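You operate a simulated robot arm through the tools that you are given. There is no shell and no other tool. Be economical: measure what you need, move in short steps, check, and stop when the job is done.

You are at the controls of a simulated robot arm. One attempt, no reset.

## Task
Take the lock pin and leave it on the top of the stack of green spools. Press the counter clear button three times. Shut the green bench drawer. Take the slotted clip on the grey side table and put it away on the front shelf of the left winder. Take the tailed clip on the grey side table and put it away on the top of the rewind bench. Shut the left cupboard door. Fetch the teal hook and set it on the top of the rewind bench. Open the right cupboard door. Any order will do. Set down upright: lock pin.

The check looks at the end state, three seconds after you hand in, the way a careful person would. Anything else that was tipped, shoved, dropped, spilled or broken makes it a failure.

## Robot
A 7-joint arm with a two-finger gripper on a trunk, on a base that drives. Base frame: it is fixed to the floor where the robot stands at the start and does not move with it; the origin is under the middle of the robot, x ahead of it, y to its left, z up; the surface under the hand at the start is at about z = 740. Readings come in mm, rad, newtons and seconds.
With the tool pointing down near the work surface it reaches from about 320 to 800 mm from the robot's upright axis, wherever it stands. Its first joint turns from -2.897 to 2.897 rad. Places, roughly: counter clear button [700, -200, 800]; front shelf of the left winder (42x15 cm) [2940, -500, 700]; green bench drawer [1400, 5400, 700]; left cupboard door [2900, 5700, 400]; lock pin [500, 0, 750]; right cupboard door [3300, 5800, 400]; slotted clip (4x3x2 cm) [2400, 5800, 800]; tailed clip (3x6x3 cm) [2400, 6000, 800]; teal hook (14x3x3 cm) [2800, -500, 700]; top of the rewind bench [700, -300, 700]; top of the stack of green spools (12x12 cm) [1300, -420, 880]. Payload 2.45 kg.
The tool frame sits at the grasp point between the pads (the TCP): z along the fingers, y along the line on which they close. The tips reach 27 mm beyond it. The gripper opens to 80 mm. The gripper's body begins 54 mm behind the TCP.
Orientation is that of the tool frame in the base frame, as a unit quaternion [x, y, z, w]. With the fingers straight down and closing along the base's y, the tool's x points along the base's -x, its y along +y and its z along -z.

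## Interface
- The arm moves only by the tool apply_moves. Its argument "targets" is a list of rows, each a list of 7 numbers: the gripper command, from -1 (shut) to 1 (fully open), values between in proportion, then the shift along the tool's x, y, z in mm, then the turn, a rotation vector about the tool's x, y, z in rad. In form: [[hand, tx, ty, tz, ax, ay, az], ...]. A call has 1 to 8 rows; each row shifts and turns the commanded pose from where the row before left it, along the tool's axes as they then stand. A row lasts 0.2 s, in which the tool goes at most 50 mm and 0.15 rad; a call with a longer step from one row to the next is refused whole, and so is a gripper value outside its range. Where a pose cannot be reached the arm comes as near as it can. A force on the tool above 40 N (or 10 N above the force at the start of the call, whichever is more), or a blocked arm, ends the call early, and 0.2 s more pass. The fingers move at their own pace (about 153 mm/s each) and stop on an object; they squeeze with about 28 N. The grip force told is the motor's: it shows also when the fingers shut on nothing. Time passes only in rows, and 0.2 s behind the last, so rows that do not move let the fingers close. It gives the time, the measured TCP pose, the force on the tool (base axes), the opening and the grip force at its end, in the units of the frame above (readings bear some noise), with the torque about the TCP (base axes, N m) and any sound that the robot's microphone picked up.
- Cameras (640 x 400 px; columns grow to the right, rows downward): "scene" is now at [38.9, 93.1, 1518.9]; the picture's right is [-0.64, -0.77, 0.00], its down [-0.59, 0.48, -0.65] and it looks along [0.50, -0.41, -0.76] (base axes); focal length 254 px, centre (320, 200). "wrist" rides on the gripper at [63, 12, -79] in the tool frame; the picture's right is [-0.19, 0.98, 0.00], its down [-0.72, -0.14, -0.68] and it looks along [-0.67, -0.13, 0.73] (tool axes); focal length 226 px, centre (320, 200).
- capture(camera): a new picture of that camera. No time passes.
- slide_trunk(by): slides the trunk up (or, below 0, down) by that many mm; the arm and the scene camera ride with it, the base frame stays. It gives what a move gives, with no picture.
- base_move(legs): drives the robot by 1 to 6 legs, each [ahead, turn to the left] in mm and rad, along the robot's own axes; the way and the turn of a leg run together, so that a leg with both is an arc; at most 1500 mm and 3.142 rad a leg. The arm and the cameras ride along, it lands a little off, and it stops where it bumps. It gives what a move gives.
- aim_head(pan, tilt): turns the head with the scene camera to pan (to the left, within 2.094 rad either way) and tilt (down, from -0.506 to 1.204), counted from straight ahead of the robot. It gives what a move gives.
- measure_at(camera, pixels): for up to 12 pixels [column, row] of the newest picture of that camera ("zoom" is the newest enlarged one), the place [x, y, z] in the base frame of the surface seen there, good to about 2 mm. No time passes.
- enlarge(camera, box): a new picture of the part [left, top, right, bottom] of that camera's present view, enlarged. No time passes.
- close_job(): hands the job in; it is judged then, once.

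Keep the steps short. Do not move on a guess: measure, check each grasp and each placing, and mend mistakes. In all there are 124 turns and 118 pictures (those below and enlarged ones count). Leave the gripper open and the arm clear of the work at the hand-in unless told otherwise, and finish with a single line.

The tools are called after ">>>" as a command line: name --pt "numbers of a row" for each row, then --argument value for the rest, lists and objects as JSON in quotes. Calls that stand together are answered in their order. apply_moves: Moves the arm, as the interface text tells. Its arguments: {"type":"object","properties":{"targets":{"type":"array","items":{"type":"array","items":{"type":"number"}}}},"required":["targets"]} The other tools are called the same way: slide_trunk (by) slides the trunk up or down; base_move (legs) drives the base; aim_head (pan, tilt) turns the head that bears the scene camera; capture (camera) takes a picture; measure_at (camera, pixels) gives the place of the surface under pixels of a picture; enlarge (camera, box) takes an enlarged picture of a part of a camera's view; close_job () hands the job in.

At the start:

```text
clock: 0.0
eef_pos: [497.6, -123.6, 1087.9]
tcp_rot: [0.001, 1.0, -0.001, 0.001]
contact_force: [-0.2, 0.7, -0.1]
ft_torque: [-0.01, 0.03, 0.0]
opening: 80.0
gripper_force: 0.0
trunk travel left (down, up): [-150.0, 390.0]
robot x, y, heading: [-1.5, 1.2, -0.005]
head pan, tilt: [-0.689, 0.864]
```

scene: 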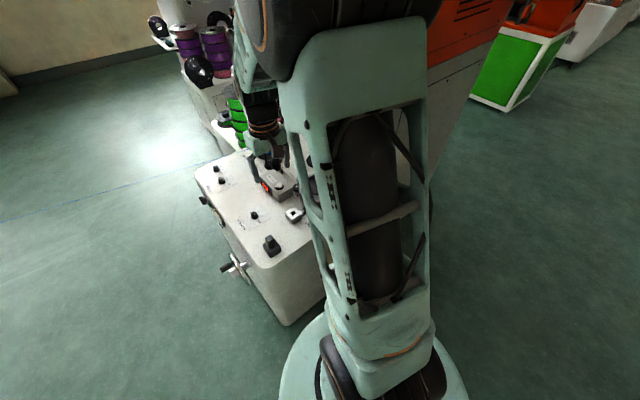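
wrist: 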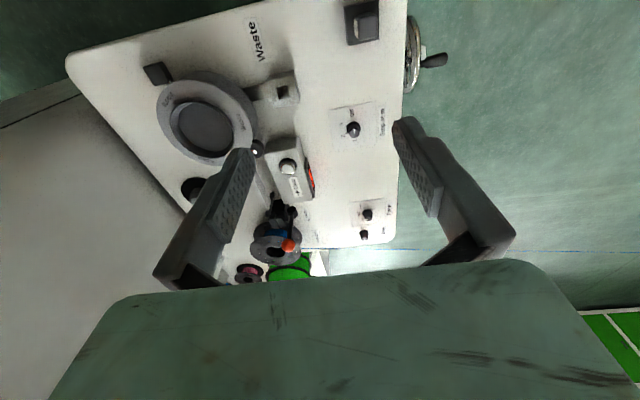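

I start by looking at the bench closely through the wrist camera.

>>> enlarge --camera "wrist" --box '[60, 0, 460, 290]'

>>> enlarge --camera "scene" --box '[140, 0, 340, 330]'

>>> measure_at --camera "wrist" --pixels '[[362, 20], [288, 168], [352, 128], [282, 92], [290, 245], [300, 270], [367, 214], [364, 235], [205, 130], [300, 188], [380, 60], [380, 200]]'

```text
1.38 times, centred on (260, 145) of wrist
```

zoom: 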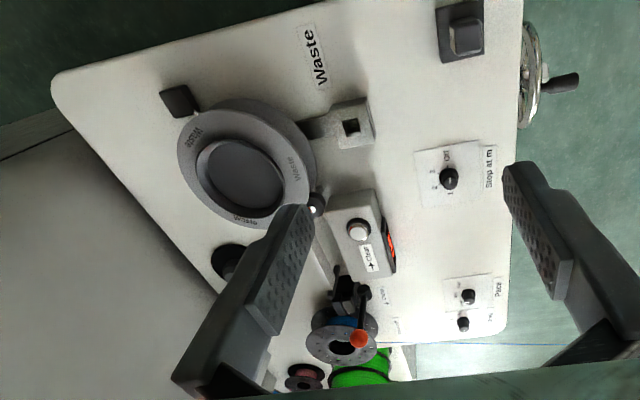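

```text
1.21 times, centred on (240, 165) of scene
```

zoom: 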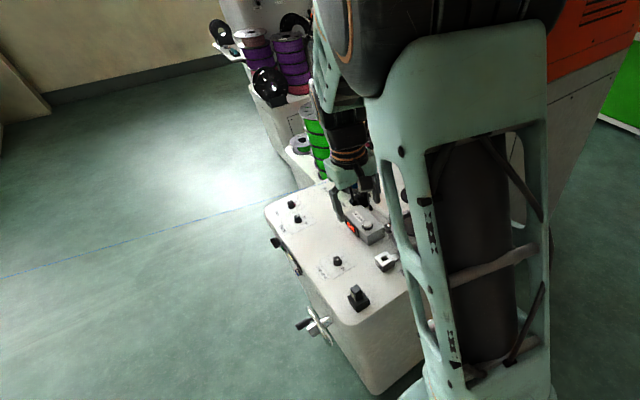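

```text
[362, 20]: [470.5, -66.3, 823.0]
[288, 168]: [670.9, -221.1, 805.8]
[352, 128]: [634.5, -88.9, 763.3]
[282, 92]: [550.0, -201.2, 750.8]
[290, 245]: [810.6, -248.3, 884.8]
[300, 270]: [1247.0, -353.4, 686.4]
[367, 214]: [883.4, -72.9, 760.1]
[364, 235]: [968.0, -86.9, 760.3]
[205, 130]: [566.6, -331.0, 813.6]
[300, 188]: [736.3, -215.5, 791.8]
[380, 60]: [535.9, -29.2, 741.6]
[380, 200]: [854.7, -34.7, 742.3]
```

Next I check the lock pin candidate at (362,20) and the button at (288,168) more closely.

>>> enlarge --camera "wrist" --box '[320, 0, 400, 50]'

>>> enlarge --camera "wrist" --box '[240, 130, 340, 270]'

>>> enlarge --camera "scene" --box '[240, 140, 320, 270]'

```text
8.00 times, centred on (360, 25) of wrist
```

zoom: 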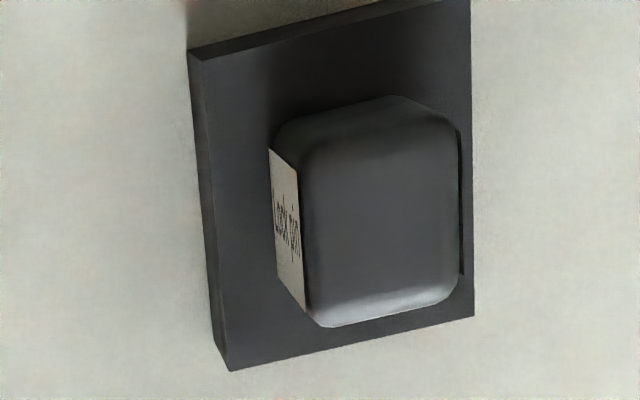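

```text
2.86 times, centred on (290, 200) of wrist
```

zoom: 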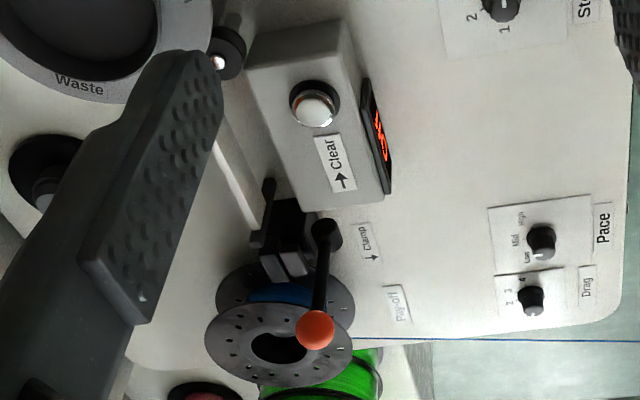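

```text
3.08 times, centred on (280, 205) of scene
```

zoom: 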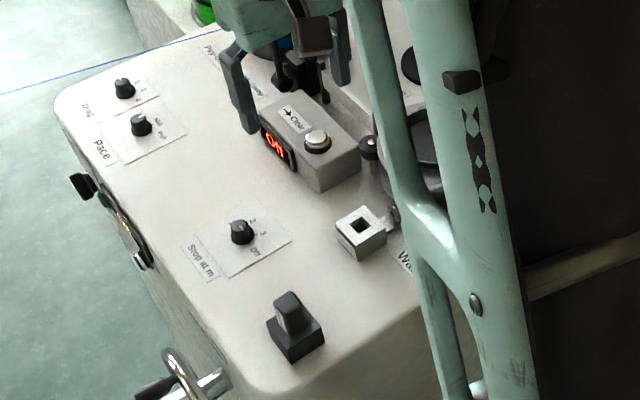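

The lock pin is the labelled grey knob in a dark holder. I measure the button and the pin in the scene zoom.

>>> measure_at --camera "zoom" --pixels '[[317, 137], [309, 138], [326, 137], [317, 152], [288, 300], [276, 299], [299, 300], [292, 315], [290, 340], [312, 325], [275, 318], [297, 355]]'

>>> measure_at --camera "wrist" --pixels '[[288, 163], [288, 166], [284, 167], [291, 167], [355, 18], [365, 30], [365, 14], [376, 25], [358, 38], [375, 37], [346, 10], [350, 42]]'

```text
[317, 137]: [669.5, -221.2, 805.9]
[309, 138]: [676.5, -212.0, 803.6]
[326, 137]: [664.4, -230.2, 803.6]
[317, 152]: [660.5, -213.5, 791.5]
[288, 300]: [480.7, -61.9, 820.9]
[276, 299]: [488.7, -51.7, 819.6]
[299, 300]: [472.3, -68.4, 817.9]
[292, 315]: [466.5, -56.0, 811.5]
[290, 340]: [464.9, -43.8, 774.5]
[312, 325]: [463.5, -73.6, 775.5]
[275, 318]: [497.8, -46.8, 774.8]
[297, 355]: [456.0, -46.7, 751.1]
```

```text
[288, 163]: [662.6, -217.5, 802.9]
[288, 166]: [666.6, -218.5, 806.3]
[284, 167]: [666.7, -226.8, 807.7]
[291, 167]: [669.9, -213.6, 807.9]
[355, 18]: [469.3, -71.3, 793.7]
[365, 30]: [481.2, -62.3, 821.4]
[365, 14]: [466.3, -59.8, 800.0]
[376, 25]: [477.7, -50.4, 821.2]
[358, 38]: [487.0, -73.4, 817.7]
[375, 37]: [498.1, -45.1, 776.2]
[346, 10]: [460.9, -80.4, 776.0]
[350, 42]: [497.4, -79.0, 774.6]
```

Button top centre is about (670, -221, 807). I shut the fingers and go above it (tips ~25 mm above).

>>> apply_moves --pt "-1 -24.6 -13.9 33 0 0 0" --pt "-1 -24.6 -13.9 33 0 0 0" --pt "-1 -24.6 -13.9 33 0 0 0" --pt "-1 -24.6 -13.9 33 0 0 0" --pt "-1 -24.6 -13.9 33 0 0 0" --pt "-1 -24.6 -13.9 33 0 0 0" --pt "-1 -24.6 -13.9 33 0 0 0" --pt "-1 0 0 0 0 0 0"

>>> enlarge --camera "wrist" --box '[200, 100, 440, 300]'

```text
clock: 1.8
eef_pos: [671.2, -221.1, 858.0]
tcp_rot: [0.0, 1.0, 0.0, 0.0]
contact_force: [0.4, 0.5, -0.2]
ft_torque: [-0.01, 0.01, 0.0]
opening: 0.0
gripper_force: 28.4
trunk travel left (down, up): [-150.0, 390.0]
robot x, y, heading: [1.6, -0.1, 0.002]
head pan, tilt: [-0.689, 0.864]
```

```text
2.00 times, centred on (320, 200) of wrist
```

zoom: 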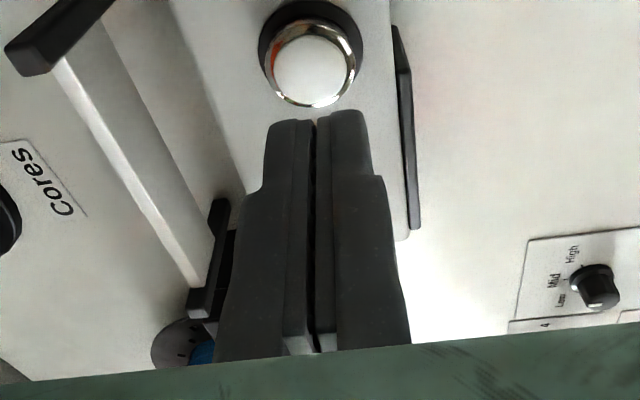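

Aligned. I press gently: down 22, then 2 mm steps, watching force and sound.

>>> apply_moves --pt "-1 0 0 20 0 0 0" --pt "-1 0 0 3 0 0 0" --pt "-1 0 0 2 0 0 0" --pt "-1 0 0 2 0 0 0" --pt "-1 0 0 0 0 0 0"

>>> enlarge --camera "scene" --box '[240, 140, 320, 270]'

```text
clock: 3.0
eef_pos: [670.1, -220.6, 829.9]
tcp_rot: [0.0, 1.0, -0.001, 0.0]
contact_force: [0.8, 0.5, 0.6]
ft_torque: [-0.01, -0.03, 0.02]
opening: 0.0
gripper_force: 27.9
trunk travel left (down, up): [-150.0, 390.0]
robot x, y, heading: [-1.5, 0.8, 0.001]
head pan, tilt: [-0.689, 0.864]
```

```text
3.08 times, centred on (280, 205) of scene
```

zoom: 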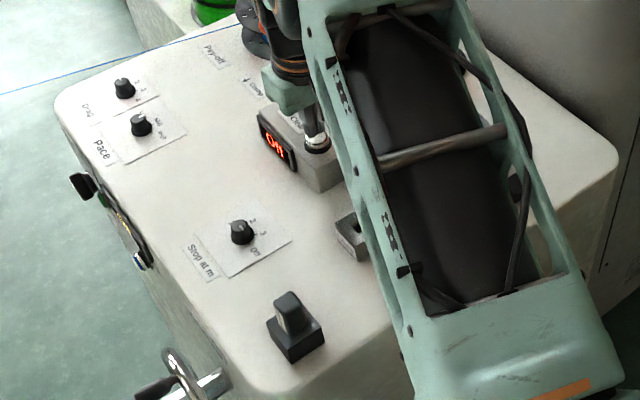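

Barely touching. I push 2 mm more at a time.

>>> apply_moves --pt "-1 0 0 2 0 0 0" --pt "-1 0 0 1 0 0 0" --pt "-1 0 0 0 0 0 0"

```text
clock: 3.8
eef_pos: [670.2, -219.6, 827.2]
tcp_rot: [-0.001, 1.0, 0.0, 0.001]
contact_force: [0.0, 0.8, -0.3]
ft_torque: [0.0, -0.01, 0.01]
opening: 0.0
gripper_force: 28.1
trunk travel left (down, up): [-150.0, 390.0]
robot x, y, heading: [0.1, -4.4, -0.003]
head pan, tilt: [-0.689, 0.864]
```

>>> apply_moves --pt "-1 0 0 2 0 0 0" --pt "-1 0 0 0 0 0 0"

>>> enlarge --camera "wrist" --box '[260, 120, 380, 220]'

```text
clock: 4.4
eef_pos: [670.2, -221.5, 825.1]
tcp_rot: [0.0, 1.0, 0.0, 0.0]
contact_force: [-0.6, -0.4, -0.1]
ft_torque: [0.0, -0.02, 0.02]
opening: 0.1
gripper_force: 27.7
trunk travel left (down, up): [-150.0, 390.0]
robot x, y, heading: [0.2, -0.1, 0.004]
head pan, tilt: [-0.689, 0.864]
```

```text
4.00 times, centred on (320, 170) of wrist
```

zoom: 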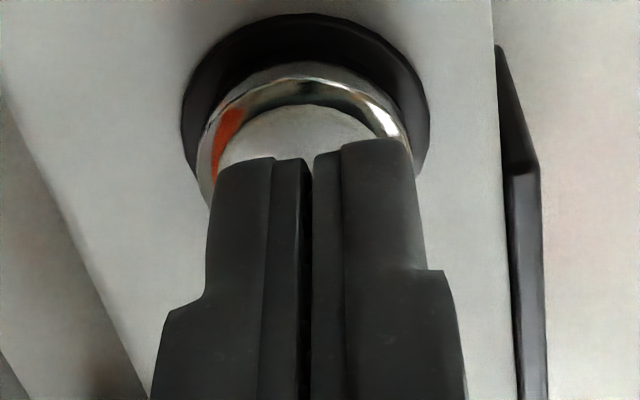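

No force yet; continue in small steps.

>>> apply_moves --pt "-1 0 0 1.5 0 0 0" --pt "-1 0 0 1.5 0 0 0" --pt "-1 0 0 0 0 0 0"

>>> enlarge --camera "scene" --box '[260, 160, 300, 185]'

```text
clock: 5.2
eef_pos: [669.8, -222.1, 822.2]
tcp_rot: [0.0, 1.0, 0.0, 0.0]
contact_force: [0.1, 0.4, -0.3]
ft_torque: [-0.01, 0.02, 0.02]
opening: 0.0
gripper_force: 27.7
trunk travel left (down, up): [-150.0, 390.0]
robot x, y, heading: [-0.0, -1.0, 0.002]
head pan, tilt: [-0.689, 0.864]
```

```text
16.00 times, centred on (280, 172) of scene
```

zoom: 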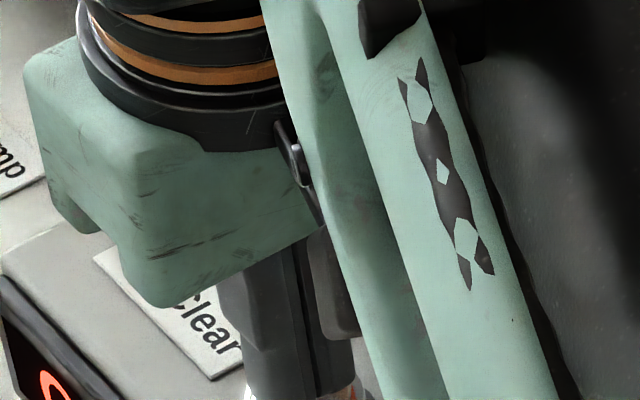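

>>> enlarge --camera "scene" --box '[268, 178, 292, 193]'

```text
16.00 times, centred on (280, 186) of scene
```

zoom: 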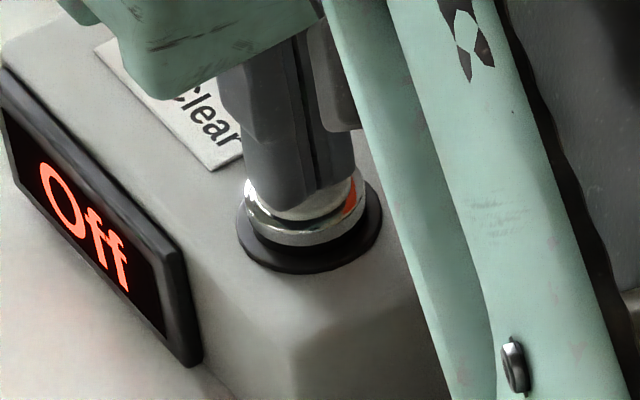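

Tips appear just at the cap. Continue down in small steps.

>>> apply_moves --pt "-1 0 0 1.5 0 0 0" --pt "-1 0 0 0 0 0 0"

>>> enlarge --camera "scene" --box '[268, 178, 292, 193]'

```text
clock: 5.8
eef_pos: [669.1, -221.7, 819.8]
tcp_rot: [0.0, 1.0, 0.0, -0.001]
contact_force: [0.3, -0.5, -0.1]
ft_torque: [-0.03, 0.05, 0.0]
opening: 0.0
gripper_force: 27.6
trunk travel left (down, up): [-150.0, 390.0]
robot x, y, heading: [2.0, -1.1, -0.001]
head pan, tilt: [-0.689, 0.864]
```

```text
16.00 times, centred on (280, 186) of scene
```

zoom: 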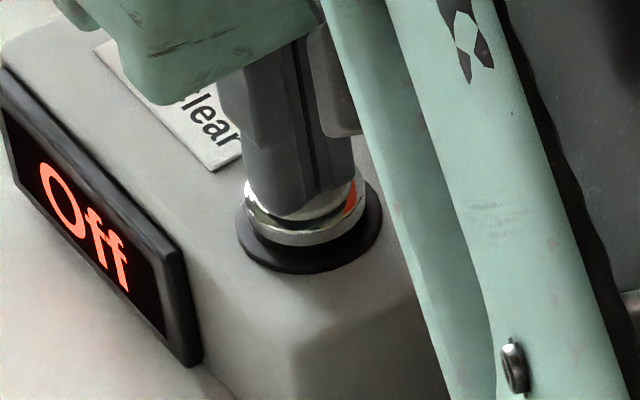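

>>> apply_moves --pt "-1 0 0 1 0 0 0" --pt "-1 0 0 1 0 0 0" --pt "-1 0 0 0 0 0 0"

>>> enlarge --camera "scene" --box '[268, 178, 292, 193]'

```text
clock: 6.6
eef_pos: [669.2, -222.2, 817.5]
tcp_rot: [0.0, 1.0, -0.002, -0.001]
contact_force: [0.3, 1.1, 1.9]
ft_torque: [-0.01, 0.0, 0.05]
opening: 6.3
gripper_force: 29.9
trunk travel left (down, up): [-150.0, 390.0]
robot x, y, heading: [3.9, 1.6, -0.001]
head pan, tilt: [-0.689, 0.864]
```

```text
16.00 times, centred on (280, 186) of scene
```

zoom: 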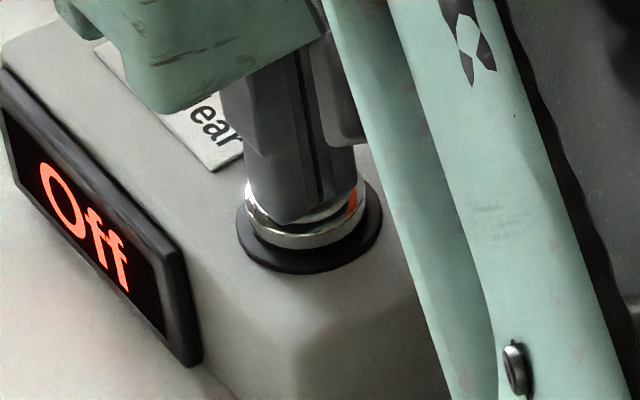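

Contact now (1.9 N, fingers slightly spread). Push on.

>>> apply_moves --pt "-1 0 0 1 0 0 0" --pt "-1 0 0 1 0 0 0" --pt "-1 0 0 0 0 0 0"

>>> enlarge --camera "scene" --box '[268, 178, 292, 193]'

>>> enlarge --camera "wrist" --box '[260, 120, 380, 220]'

```text
clock: 7.4
eef_pos: [670.0, -221.8, 816.2]
tcp_rot: [0.0, 1.0, -0.001, 0.001]
contact_force: [-1.5, 0.3, 2.6]
ft_torque: [0.0, 0.01, 0.02]
opening: 6.1
gripper_force: 29.5
trunk travel left (down, up): [-150.0, 390.0]
robot x, y, heading: [-2.3, -0.2, -0.001]
head pan, tilt: [-0.689, 0.864]
heard: click
```

```text
16.00 times, centred on (280, 186) of scene
```

zoom: 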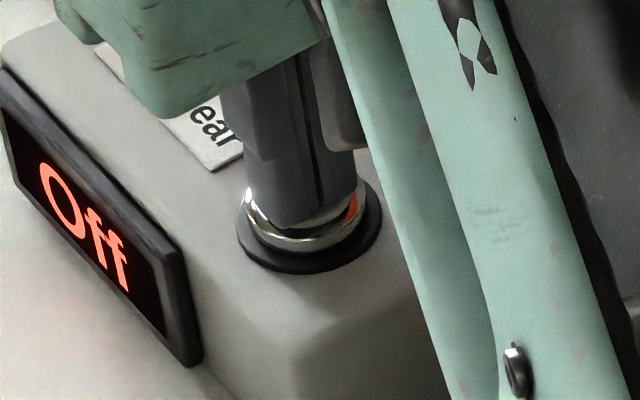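

```text
4.00 times, centred on (320, 170) of wrist
```

zoom: 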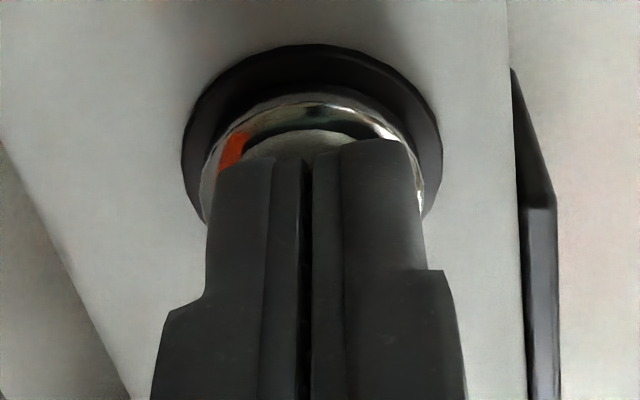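

A click: press one. I lift 10 mm and press again.

>>> apply_moves --pt "-1 0 0 -10 0 0 0" --pt "-1 0 0 0 0 0 0" --pt "-1 0 0 7 0 0 0" --pt "-1 0 0 3 0 0 0" --pt "-1 0 0 0 0 0 0"

```text
clock: 8.6
eef_pos: [670.1, -221.4, 816.8]
tcp_rot: [0.0, 1.0, 0.0, 0.001]
contact_force: [-0.9, 1.9, 2.0]
ft_torque: [0.02, 0.01, -0.03]
opening: 6.0
gripper_force: 30.0
trunk travel left (down, up): [-150.0, 390.0]
robot x, y, heading: [1.1, 1.9, 0.0]
head pan, tilt: [-0.689, 0.864]
heard: click
```

Second click. Third press the same way.

>>> apply_moves --pt "-1 0 0 -10 0 0 0" --pt "-1 0 0 0 0 0 0" --pt "-1 0 0 7 0 0 0" --pt "-1 0 0 3 0 0 0" --pt "-1 0 0 0 0 0 0"

```text
clock: 9.8
eef_pos: [669.7, -222.7, 816.7]
tcp_rot: [0.0, 1.0, -0.001, 0.0]
contact_force: [-0.6, -0.8, 2.4]
ft_torque: [-0.01, 0.03, 0.01]
opening: 5.9
gripper_force: 29.9
trunk travel left (down, up): [-150.0, 390.0]
robot x, y, heading: [-0.1, 1.1, 0.0]
head pan, tilt: [-0.689, 0.864]
heard: click
```

Three clicks heard. I rise and go above the lock pin with the gripper open.

>>> apply_moves --pt "-1 0 0 -48 0 0 0" --pt "-1 0 0 -48 0 0 0" --pt "1 0 0 -40 0 0 0" --pt "1 38 32 0 0 0 0" --pt "1 38 32 0 0 0 0" --pt "1 38 32 0 0 0 0" --pt "1 38 32 0 0 0 0" --pt "1 38 32 0 0 0 0"

>>> capture --camera "wrist"

>>> enlarge --camera "scene" --box '[250, 160, 320, 270]'

```text
clock: 11.6
eef_pos: [479.4, -60.0, 952.9]
tcp_rot: [-0.001, 1.0, -0.001, 0.0]
contact_force: [1.4, 0.3, 0.9]
ft_torque: [0.01, 0.03, 0.02]
opening: 80.2
gripper_force: 0.0
trunk travel left (down, up): [-150.0, 390.0]
robot x, y, heading: [-2.8, 0.6, 0.001]
head pan, tilt: [-0.689, 0.864]
```

```text
101 pictures are left
```

wrist: 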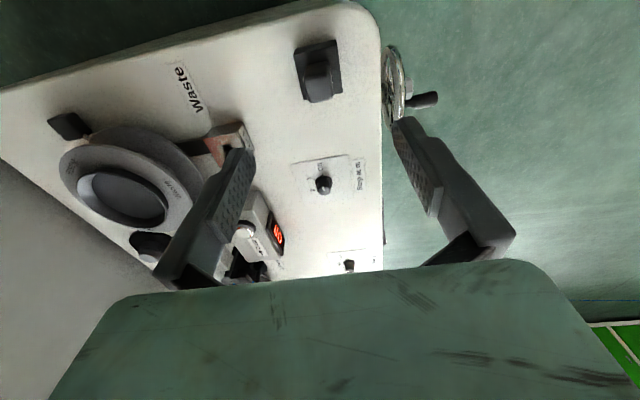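

```text
3.64 times, centred on (285, 215) of scene
```

zoom: 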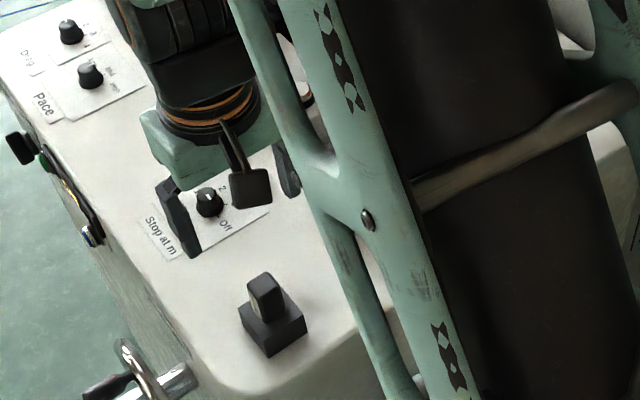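

>>> enlarge --camera "wrist" --box '[280, 30, 360, 110]'

>>> enlarge --camera "wrist" --box '[190, 100, 310, 290]'

>>> measure_at --camera "wrist" --pixels '[[319, 75], [307, 70], [307, 82], [328, 68], [329, 80], [318, 88], [318, 63], [337, 60], [300, 55], [303, 100], [340, 95]]'

```text
5.00 times, centred on (320, 70) of wrist
```

zoom: 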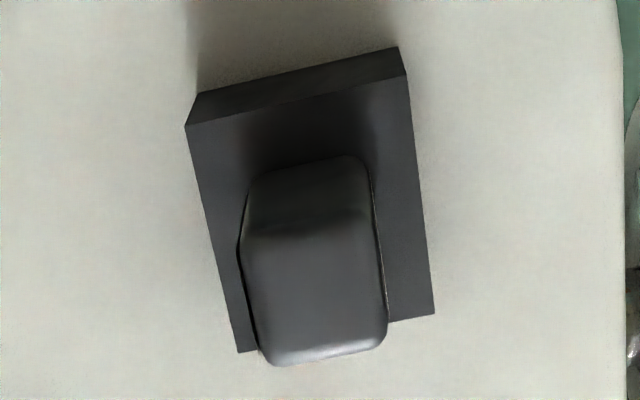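

```text
2.11 times, centred on (250, 195) of wrist
```

zoom: 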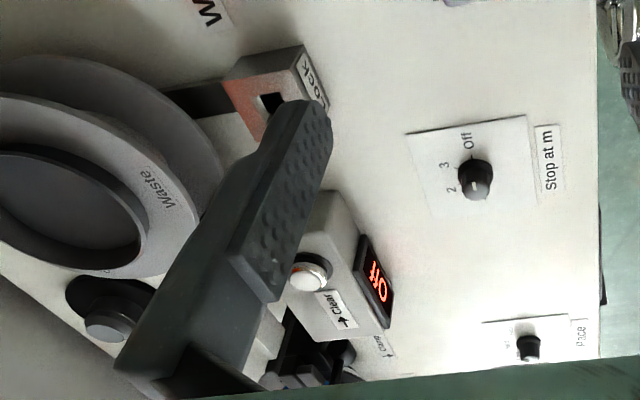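

```text
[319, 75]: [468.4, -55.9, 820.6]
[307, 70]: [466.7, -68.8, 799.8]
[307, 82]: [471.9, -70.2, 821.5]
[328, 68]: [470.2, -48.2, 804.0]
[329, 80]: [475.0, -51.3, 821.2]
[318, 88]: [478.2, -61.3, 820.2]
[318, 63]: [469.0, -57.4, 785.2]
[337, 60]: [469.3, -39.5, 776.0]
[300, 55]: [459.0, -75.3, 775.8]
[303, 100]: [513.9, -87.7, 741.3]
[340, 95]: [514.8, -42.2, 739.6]
```

>>> measure_at --camera "wrist" --pixels '[[294.5, 56.5], [337, 47], [342, 91.5], [304.5, 98], [307, 79], [329.5, 77.5], [310, 100.5], [331.5, 97], [306, 90], [331.5, 86]]'

```text
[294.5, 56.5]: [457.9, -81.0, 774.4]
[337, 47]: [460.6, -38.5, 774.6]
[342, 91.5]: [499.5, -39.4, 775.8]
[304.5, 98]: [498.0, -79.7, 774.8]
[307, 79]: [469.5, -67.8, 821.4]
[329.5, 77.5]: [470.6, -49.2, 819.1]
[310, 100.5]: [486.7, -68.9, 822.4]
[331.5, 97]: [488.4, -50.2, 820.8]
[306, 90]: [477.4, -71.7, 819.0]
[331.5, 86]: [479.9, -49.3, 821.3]
```

The holder is axis-aligned and the TCP is centred over the knob (479, -60). I descend to z≈806 (tips ~4 mm above holder) and close.

>>> apply_moves --pt "1 0 0 45 0 0 0" --pt "1 0 0 45 0 0 0" --pt "1 0 0 40 0 0 0" --pt "1 0 0 16 0 0 0" --pt "1 0 0 0 0 0 0" --pt "-1 0 0 0 0 0 0" --pt "-1 0 0 0 0 0 0" --pt "-1 0 0 0 0 0 0"

>>> capture --camera "wrist"

```text
clock: 13.4
eef_pos: [476.4, -63.1, 808.1]
tcp_rot: [0.0, 1.0, -0.001, 0.0]
contact_force: [0.0, 0.0, 0.9]
ft_torque: [-0.01, 0.0, -0.02]
opening: 22.8
gripper_force: 27.9
trunk travel left (down, up): [-150.0, 390.0]
robot x, y, heading: [3.5, 1.4, 0.005]
head pan, tilt: [-0.689, 0.864]
```

```text
97 pictures are left
```

wrist: 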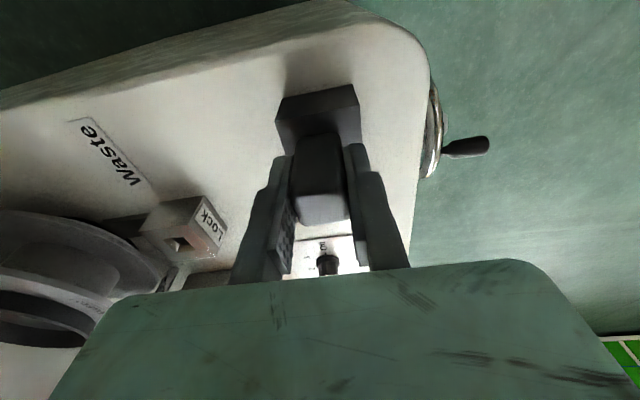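

Gripped at 22.8 mm. I lift straight up and look.

>>> apply_moves --pt "-1 0 0 -15 0 0 0" --pt "-1 0 0 -30 0 0 0" --pt "-1 0 0 -45 0 0 0" --pt "-1 0 0 -45 0 0 0" --pt "-1 0 0 0 0 0 0"

>>> capture --camera "wrist"

>>> capture --camera "scene"

```text
clock: 14.6
eef_pos: [477.0, -61.5, 940.2]
tcp_rot: [0.0, 1.0, 0.0, 0.0]
contact_force: [0.0, 0.5, 0.5]
ft_torque: [-0.03, 0.0, 0.01]
opening: 23.0
gripper_force: 27.9
trunk travel left (down, up): [-150.0, 390.0]
robot x, y, heading: [0.1, -2.2, -0.002]
head pan, tilt: [-0.689, 0.864]
```

```text
96 pictures are left
```

wrist: 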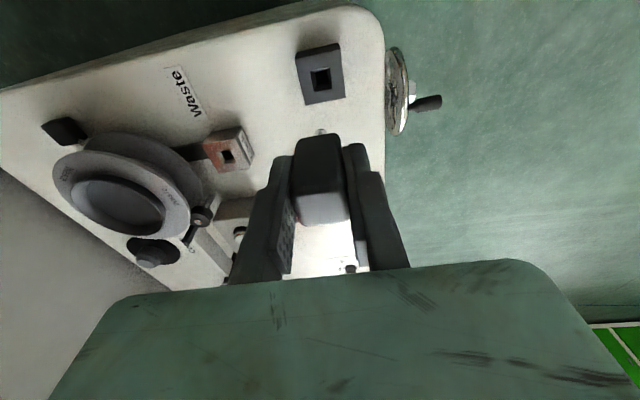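

```text
95 pictures are left
```

scene: 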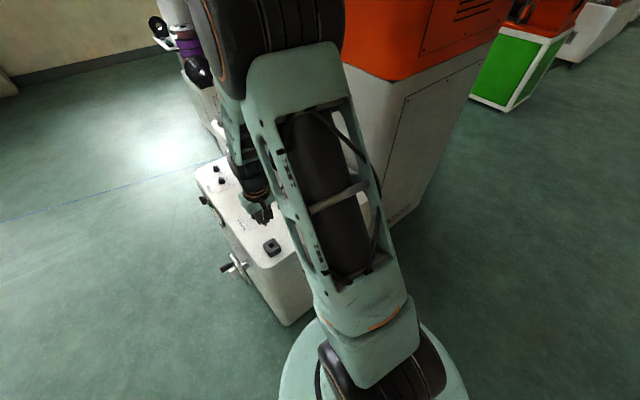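

The pin is out, holder left with a square hole. I check its shaft length from the side.

>>> enlarge --camera "scene" --box '[240, 190, 300, 260]'

>>> measure_at --camera "scene" --pixels '[[262, 222], [262, 218]]'

```text
5.71 times, centred on (270, 225) of scene
```

zoom: 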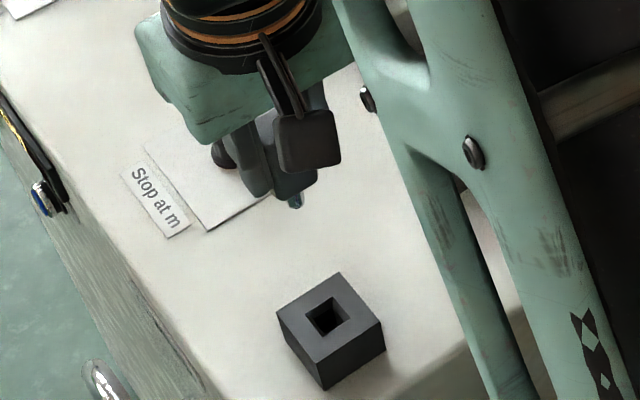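

```text
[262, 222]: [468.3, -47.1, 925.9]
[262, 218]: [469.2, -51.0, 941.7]
```

>>> measure_at --camera "zoom" --pixels '[[295, 206], [295, 202], [297, 198], [300, 190], [265, 192]]'

```text
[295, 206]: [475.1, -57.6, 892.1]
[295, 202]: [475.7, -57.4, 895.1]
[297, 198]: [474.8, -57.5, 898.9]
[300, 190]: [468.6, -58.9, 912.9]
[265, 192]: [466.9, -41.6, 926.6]
```

The shaft tip is about 50 mm below the TCP. Now I look towards the spool stack and the way there.

>>> aim_head --pan -0.35 --tilt 0.5

>>> capture --camera "scene"

```text
clock: 15.4
eef_pos: [478.4, -61.8, 941.4]
tcp_rot: [-0.001, 1.0, -0.001, 0.0]
contact_force: [0.5, 0.0, -0.5]
ft_torque: [-0.04, 0.01, 0.0]
opening: 23.2
gripper_force: 28.0
trunk travel left (down, up): [-150.0, 390.0]
robot x, y, heading: [-1.9, 1.5, -0.001]
head pan, tilt: [-0.351, 0.499]
```

```text
93 pictures are left
```

scene: 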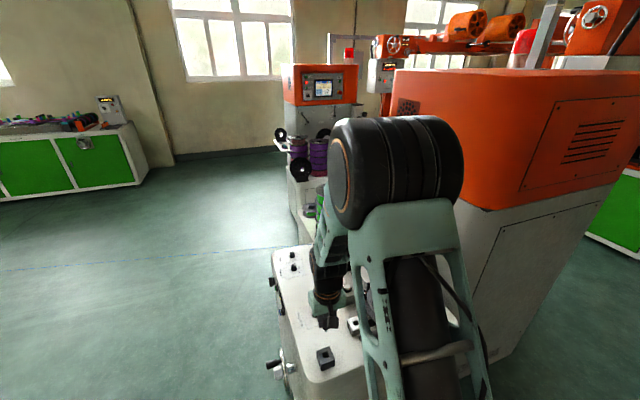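

Floor to the left is free. I measure a few landmarks (bench edge, handwheel, spools, floor) before driving.

>>> measure_at --camera "scene" --pixels '[[268, 366], [275, 325], [271, 283], [275, 253], [298, 245], [312, 205], [320, 200], [303, 168], [320, 150], [292, 200], [290, 175], [280, 134]]'

>>> enlarge --camera "scene" --box '[250, 110, 350, 250]'

```text
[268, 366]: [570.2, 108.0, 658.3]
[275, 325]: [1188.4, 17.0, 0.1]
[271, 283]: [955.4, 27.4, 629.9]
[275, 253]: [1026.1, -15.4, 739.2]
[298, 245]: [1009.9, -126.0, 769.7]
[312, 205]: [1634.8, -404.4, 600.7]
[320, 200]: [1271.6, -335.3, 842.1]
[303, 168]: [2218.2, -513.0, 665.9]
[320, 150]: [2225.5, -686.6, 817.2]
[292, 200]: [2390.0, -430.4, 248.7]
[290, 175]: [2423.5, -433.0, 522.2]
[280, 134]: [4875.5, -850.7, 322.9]
```

```text
2.86 times, centred on (300, 180) of scene
```

zoom: 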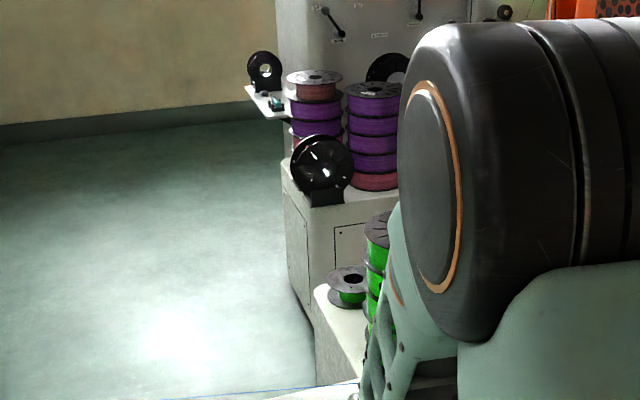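

Handwheel sticks out to y≈108. I drive around at y≈430 to x≈1300.

>>> base_move --legs '[[0, 1.0], [510, 0], [0, -1.0], [1020, 0]]'

>>> aim_head --pan -1.57 --tilt 0.65

>>> capture --camera "scene"

```text
clock: 28.3
eef_pos: [1768.4, 350.8, 939.5]
tcp_rot: [-0.003, 1.0, -0.001, 0.0]
contact_force: [-0.1, -0.2, 0.4]
ft_torque: [0.01, 0.03, 0.0]
opening: 22.9
gripper_force: 28.2
trunk travel left (down, up): [-150.0, 390.0]
robot x, y, heading: [1285.7, 410.6, 0.005]
head pan, tilt: [-0.351, 0.499]
```

```text
clock: 29.7
eef_pos: [1768.4, 349.9, 940.7]
tcp_rot: [-0.004, 1.0, -0.001, 0.0]
contact_force: [0.6, -0.2, 0.4]
ft_torque: [0.01, 0.0, -0.02]
opening: 22.9
gripper_force: 28.1
trunk travel left (down, up): [-150.0, 390.0]
robot x, y, heading: [1293.0, 407.2, 0.008]
head pan, tilt: [-1.571, 0.649]
```

```text
91 pictures are left
```

scene: 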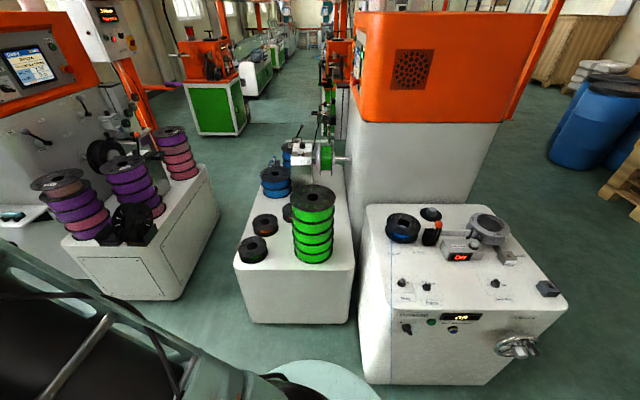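

>>> enlarge --camera "scene" --box '[230, 160, 360, 270]'

>>> measure_at --camera "scene" --pixels '[[312, 196], [305, 198], [320, 200], [313, 190], [295, 200], [331, 200], [313, 208], [253, 250], [245, 265], [290, 320], [340, 320], [310, 390]]'

```text
3.64 times, centred on (295, 215) of scene
```

zoom: 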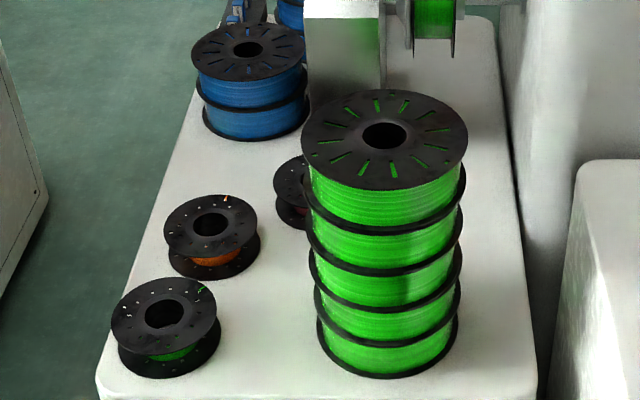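

```text
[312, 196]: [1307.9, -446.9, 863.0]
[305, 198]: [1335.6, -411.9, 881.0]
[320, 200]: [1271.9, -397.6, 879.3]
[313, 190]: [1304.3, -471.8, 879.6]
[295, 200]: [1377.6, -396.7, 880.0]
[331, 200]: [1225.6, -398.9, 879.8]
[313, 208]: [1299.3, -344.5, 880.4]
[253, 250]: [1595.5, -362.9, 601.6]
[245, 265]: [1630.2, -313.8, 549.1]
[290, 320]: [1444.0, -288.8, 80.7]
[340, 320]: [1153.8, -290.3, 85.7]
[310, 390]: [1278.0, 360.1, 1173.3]
```

Stack top: z≈880, centre ≈(1305, -424), bore ~45 mm, slots from r≈45. I will stand the pin on the solid ring at r≈33, i.e. about (1305, -391). I turn to face the stack and go 100 mm nearer.

>>> base_move --legs '[[0, -1.576], [100, 0]]'

>>> aim_head --pan 0 --tilt 0.75

>>> capture --camera "scene"

```text
clock: 34.9
eef_pos: [1214.6, -166.5, 940.3]
tcp_rot: [0.715, 0.699, 0.0, -0.001]
contact_force: [0.2, -0.8, -0.6]
ft_torque: [0.02, -0.04, 0.02]
opening: 22.9
gripper_force: 28.2
trunk travel left (down, up): [-150.0, 390.0]
robot x, y, heading: [1288.1, 308.7, -1.59]
head pan, tilt: [-1.571, 0.649]
```

```text
clock: 36.5
eef_pos: [1216.1, -167.4, 940.0]
tcp_rot: [0.715, 0.7, 0.0, 0.001]
contact_force: [0.4, -0.2, -1.0]
ft_torque: [0.01, 0.0, -0.02]
opening: 22.9
gripper_force: 27.8
trunk travel left (down, up): [-150.0, 390.0]
robot x, y, heading: [1286.7, 309.3, -1.586]
head pan, tilt: [0.0, 0.75]
```

```text
89 pictures are left
```

scene: 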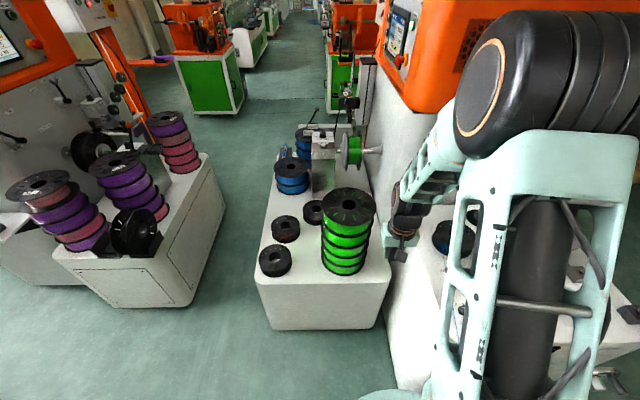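

>>> enlarge --camera "scene" --box '[310, 180, 390, 230]'

```text
8.00 times, centred on (350, 205) of scene
```

zoom: 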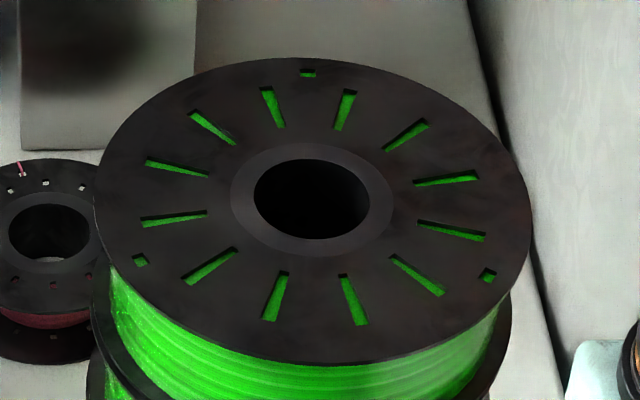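

I choose the flat spot between the two front slots, zoom (314,300), and measure around it.

>>> measure_at --camera "zoom" --pixels '[[314, 300], [314, 270], [314, 330], [277, 297], [352, 300], [300, 300], [330, 300], [314, 245], [245, 205], [380, 205], [100, 210], [525, 210]]'

```text
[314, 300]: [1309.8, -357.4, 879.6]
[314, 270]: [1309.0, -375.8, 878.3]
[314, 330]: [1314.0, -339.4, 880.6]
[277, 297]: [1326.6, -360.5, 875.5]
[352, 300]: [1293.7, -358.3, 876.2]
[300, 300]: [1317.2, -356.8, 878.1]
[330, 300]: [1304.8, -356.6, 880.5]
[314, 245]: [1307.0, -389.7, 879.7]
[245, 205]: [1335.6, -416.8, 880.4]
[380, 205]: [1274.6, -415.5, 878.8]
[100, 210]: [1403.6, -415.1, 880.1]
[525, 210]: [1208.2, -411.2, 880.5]
```

Flat spot target (1309, -372). Tool x now points to base +y, tool y to base +x. I move above it at z≈960.

>>> apply_moves --pt "-1 0 0 -20 0 0 0" --pt "-1 -40.2 19.6 0 0 0 0" --pt "-1 -40.2 19.6 0 0 0 0" --pt "-1 -40.2 19.6 0 0 0 0" --pt "-1 -40.2 19.6 0 0 0 0" --pt "-1 -40.2 19.6 0 0 0 0" --pt "-1 0 0 0 0 0 0"

>>> enlarge --camera "scene" --box '[300, 140, 420, 240]'

```text
clock: 38.1
eef_pos: [1310.6, -369.4, 958.0]
tcp_rot: [0.715, 0.699, -0.001, -0.001]
contact_force: [0.0, -1.1, -0.3]
ft_torque: [0.02, -0.03, -0.01]
opening: 23.0
gripper_force: 28.0
trunk travel left (down, up): [-150.0, 390.0]
robot x, y, heading: [1286.8, 309.0, -1.591]
head pan, tilt: [0.0, 0.75]
```

```text
4.00 times, centred on (360, 190) of scene
```

zoom: 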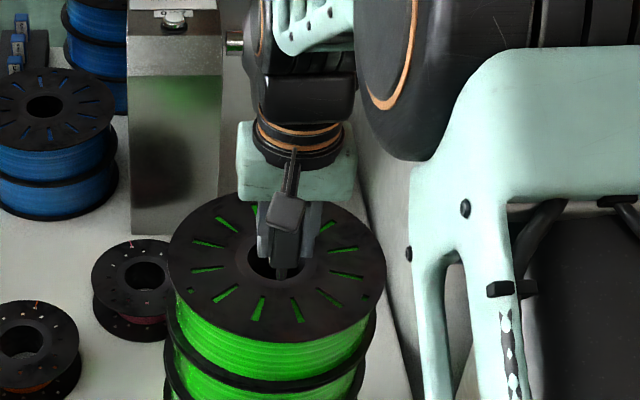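

>>> measure_at --camera "zoom" --pixels '[[281, 275], [281, 270], [281, 278], [278, 265], [285, 265]]'

```text
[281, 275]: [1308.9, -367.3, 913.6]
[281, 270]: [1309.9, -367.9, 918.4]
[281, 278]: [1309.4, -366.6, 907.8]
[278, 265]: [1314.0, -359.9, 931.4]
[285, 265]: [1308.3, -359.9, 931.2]
```

Shaft bottom ≈ 906; surface 880. I lower 20 mm then small steps until contact.

>>> apply_moves --pt "-1 0 0 18 0 0 0" --pt "-1 0 0 3 0 0 0" --pt "-1 0 0 2 0 0 0" --pt "-1 0 0 0 0 0 0"

>>> enlarge --camera "scene" --box '[330, 180, 380, 220]'

```text
clock: 39.1
eef_pos: [1309.0, -370.3, 936.8]
tcp_rot: [0.715, 0.699, 0.0, -0.001]
contact_force: [0.1, -0.7, -0.6]
ft_torque: [0.03, -0.03, 0.03]
opening: 22.8
gripper_force: 27.5
trunk travel left (down, up): [-150.0, 390.0]
robot x, y, heading: [1286.4, 310.0, -1.591]
head pan, tilt: [0.0, 0.75]
```

```text
10.00 times, centred on (355, 200) of scene
```

zoom: 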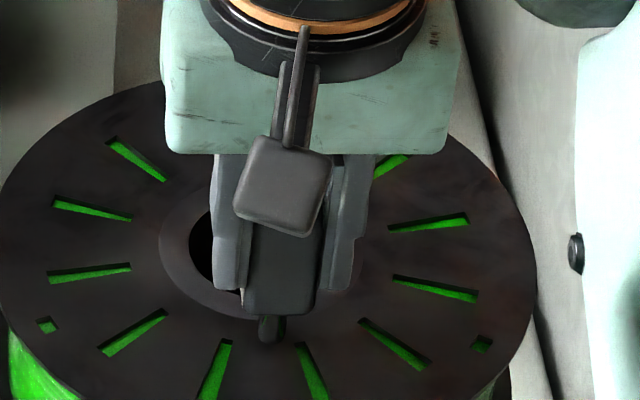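

Nearly there. Continue in 1.5 mm steps.

>>> apply_moves --pt "-1 0 0 1.5 0 0 0" --pt "-1 0 0 1.5 0 0 0" --pt "-1 0 0 0 0 0 0"

```text
clock: 39.9
eef_pos: [1308.7, -371.8, 934.3]
tcp_rot: [0.715, 0.699, -0.001, 0.0]
contact_force: [-0.2, -0.2, 0.1]
ft_torque: [-0.01, 0.0, -0.02]
opening: 23.1
gripper_force: 28.2
trunk travel left (down, up): [-150.0, 390.0]
robot x, y, heading: [1287.1, 308.0, -1.59]
head pan, tilt: [0.0, 0.75]
```

>>> apply_moves --pt "-1 0 0 1 0 0 0" --pt "-1 0 0 1 0 0 0" --pt "-1 0 0 0 0 0 0"

>>> enlarge --camera "scene" --box '[340, 190, 370, 215]'

```text
clock: 40.7
eef_pos: [1308.7, -369.8, 934.2]
tcp_rot: [0.714, 0.7, -0.001, 0.001]
contact_force: [2.4, -0.6, 5.2]
ft_torque: [-0.08, -0.07, 0.01]
opening: 23.1
gripper_force: 28.1
trunk travel left (down, up): [-150.0, 390.0]
robot x, y, heading: [1286.5, 308.1, -1.587]
head pan, tilt: [0.0, 0.75]
```

```text
16.00 times, centred on (355, 202) of scene
```

zoom: 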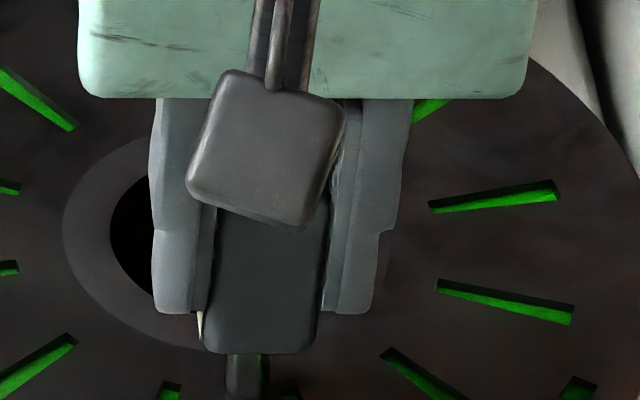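

Contact (5 N). I relax 0.7 mm and open the fingers gently.

>>> apply_moves --pt "-1 0 0 -0.8 0 0 0" --pt "-0.38 0 0 0 0 0 0" --pt "-0.25 0 0 0 0 0 0" --pt "0.2 0 0 0 0 0 0" --pt "0.2 0 0 0 0 0 0"

>>> enlarge --camera "scene" --box '[330, 180, 380, 220]'

>>> capture --camera "wrist"

```text
clock: 41.9
eef_pos: [1307.9, -370.0, 932.8]
tcp_rot: [0.715, 0.699, -0.001, 0.0]
contact_force: [-0.2, -0.1, -0.9]
ft_torque: [0.02, 0.01, 0.01]
opening: 48.1
gripper_force: 0.1
trunk travel left (down, up): [-150.0, 390.0]
robot x, y, heading: [1286.7, 308.0, -1.586]
head pan, tilt: [0.0, 0.75]
```

```text
10.00 times, centred on (355, 200) of scene
```

zoom: 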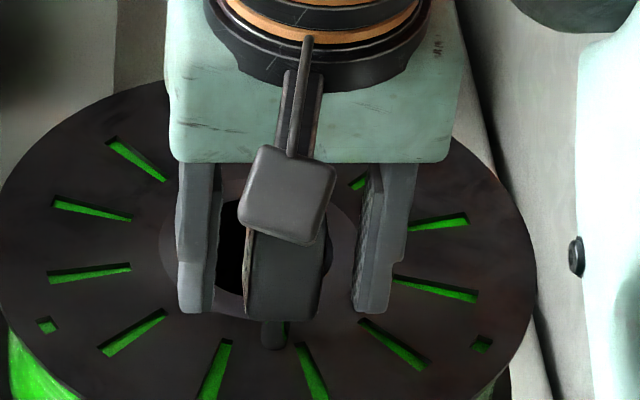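

```text
83 pictures are left
```

wrist: 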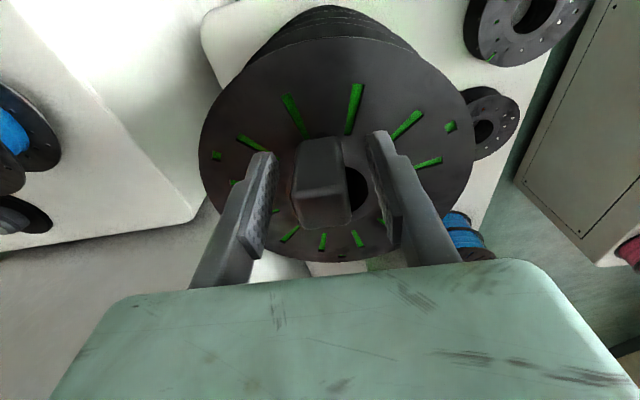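

The pin stands. I open fully and rise straight up.

>>> apply_moves --pt "0.4 0 0 -10 0 0 0" --pt "0.4 0 0 -30 0 0 0" --pt "0.4 0 0 -40 0 0 0" --pt "0.4 40 0 -20 0 0 0" --pt "0.4 45 0 0 0 0 0" --pt "0.4 45 0 0 0 0 0" --pt "0.4 45 0 0 0 0 0" --pt "0.4 45 0 0 0 0 0"

>>> enlarge --camera "scene" --box '[310, 160, 390, 240]'

```text
clock: 43.7
eef_pos: [1317.2, -150.0, 1034.2]
tcp_rot: [0.715, 0.699, -0.001, 0.0]
contact_force: [0.2, -0.1, -0.2]
ft_torque: [0.0, -0.01, 0.01]
opening: 55.8
gripper_force: 0.1
trunk travel left (down, up): [-150.0, 390.0]
robot x, y, heading: [1286.7, 307.5, -1.588]
head pan, tilt: [0.0, 0.75]
```

```text
5.00 times, centred on (350, 200) of scene
```

zoom: 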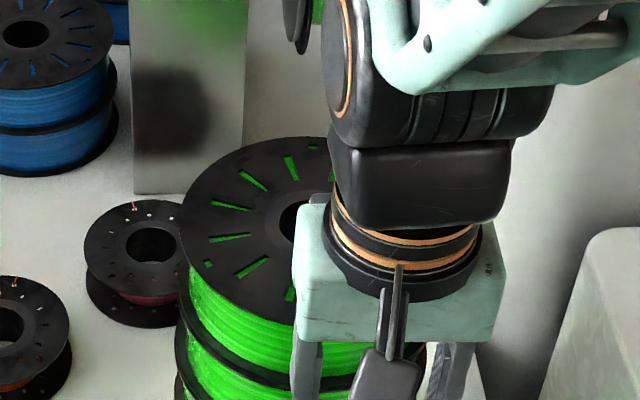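

Hand in the way; I'll check the pin after turning. I back off, turn left to face +x, and look back at the pin and ahead.

>>> base_move --legs '[[-130, 0], [0, 1.58]]'

>>> aim_head --pan -1.5 --tilt 0.6

>>> capture --camera "scene"

>>> enlarge --camera "scene" --box '[270, 150, 370, 250]'

>>> aim_head --pan -0.6 --tilt 0.4

>>> capture --camera "scene"

```text
clock: 48.9
eef_pos: [1749.8, 470.6, 1034.1]
tcp_rot: [0.009, 1.0, -0.001, 0.0]
contact_force: [0.8, 0.7, 0.8]
ft_torque: [0.0, 0.03, 0.0]
opening: 56.0
gripper_force: 0.1
trunk travel left (down, up): [-150.0, 390.0]
robot x, y, heading: [1290.3, 439.2, -0.014]
head pan, tilt: [0.0, 0.75]
```

```text
clock: 50.5
eef_pos: [1751.4, 470.4, 1034.9]
tcp_rot: [0.01, 1.0, -0.001, -0.001]
contact_force: [0.0, -0.3, -0.8]
ft_torque: [-0.01, 0.01, -0.01]
opening: 56.3
gripper_force: 0.0
trunk travel left (down, up): [-150.0, 390.0]
robot x, y, heading: [1288.9, 437.5, -0.011]
head pan, tilt: [-1.499, 0.6]
```

```text
81 pictures are left
```

scene: 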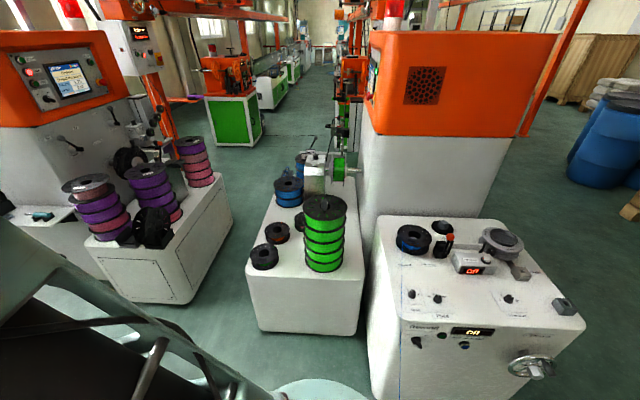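

```text
4.00 times, centred on (320, 200) of scene
```

zoom: 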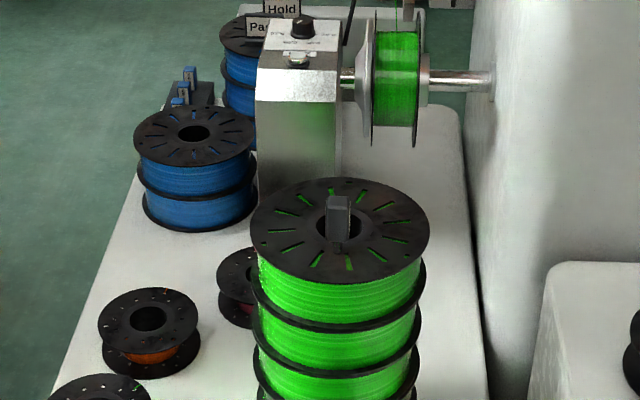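

```text
clock: 51.7
eef_pos: [1750.7, 471.1, 1033.6]
tcp_rot: [0.01, 1.0, 0.0, 0.0]
contact_force: [0.7, -0.6, 0.6]
ft_torque: [-0.01, 0.02, 0.03]
opening: 56.0
gripper_force: 0.0
trunk travel left (down, up): [-150.0, 390.0]
robot x, y, heading: [1289.0, 438.8, -0.014]
head pan, tilt: [-0.6, 0.4]
```

```text
79 pictures are left
```

scene: 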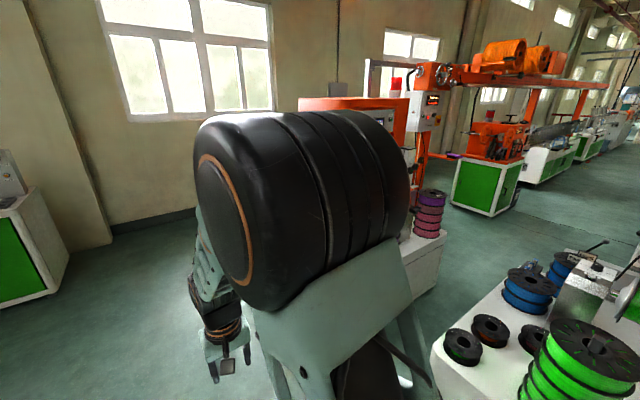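

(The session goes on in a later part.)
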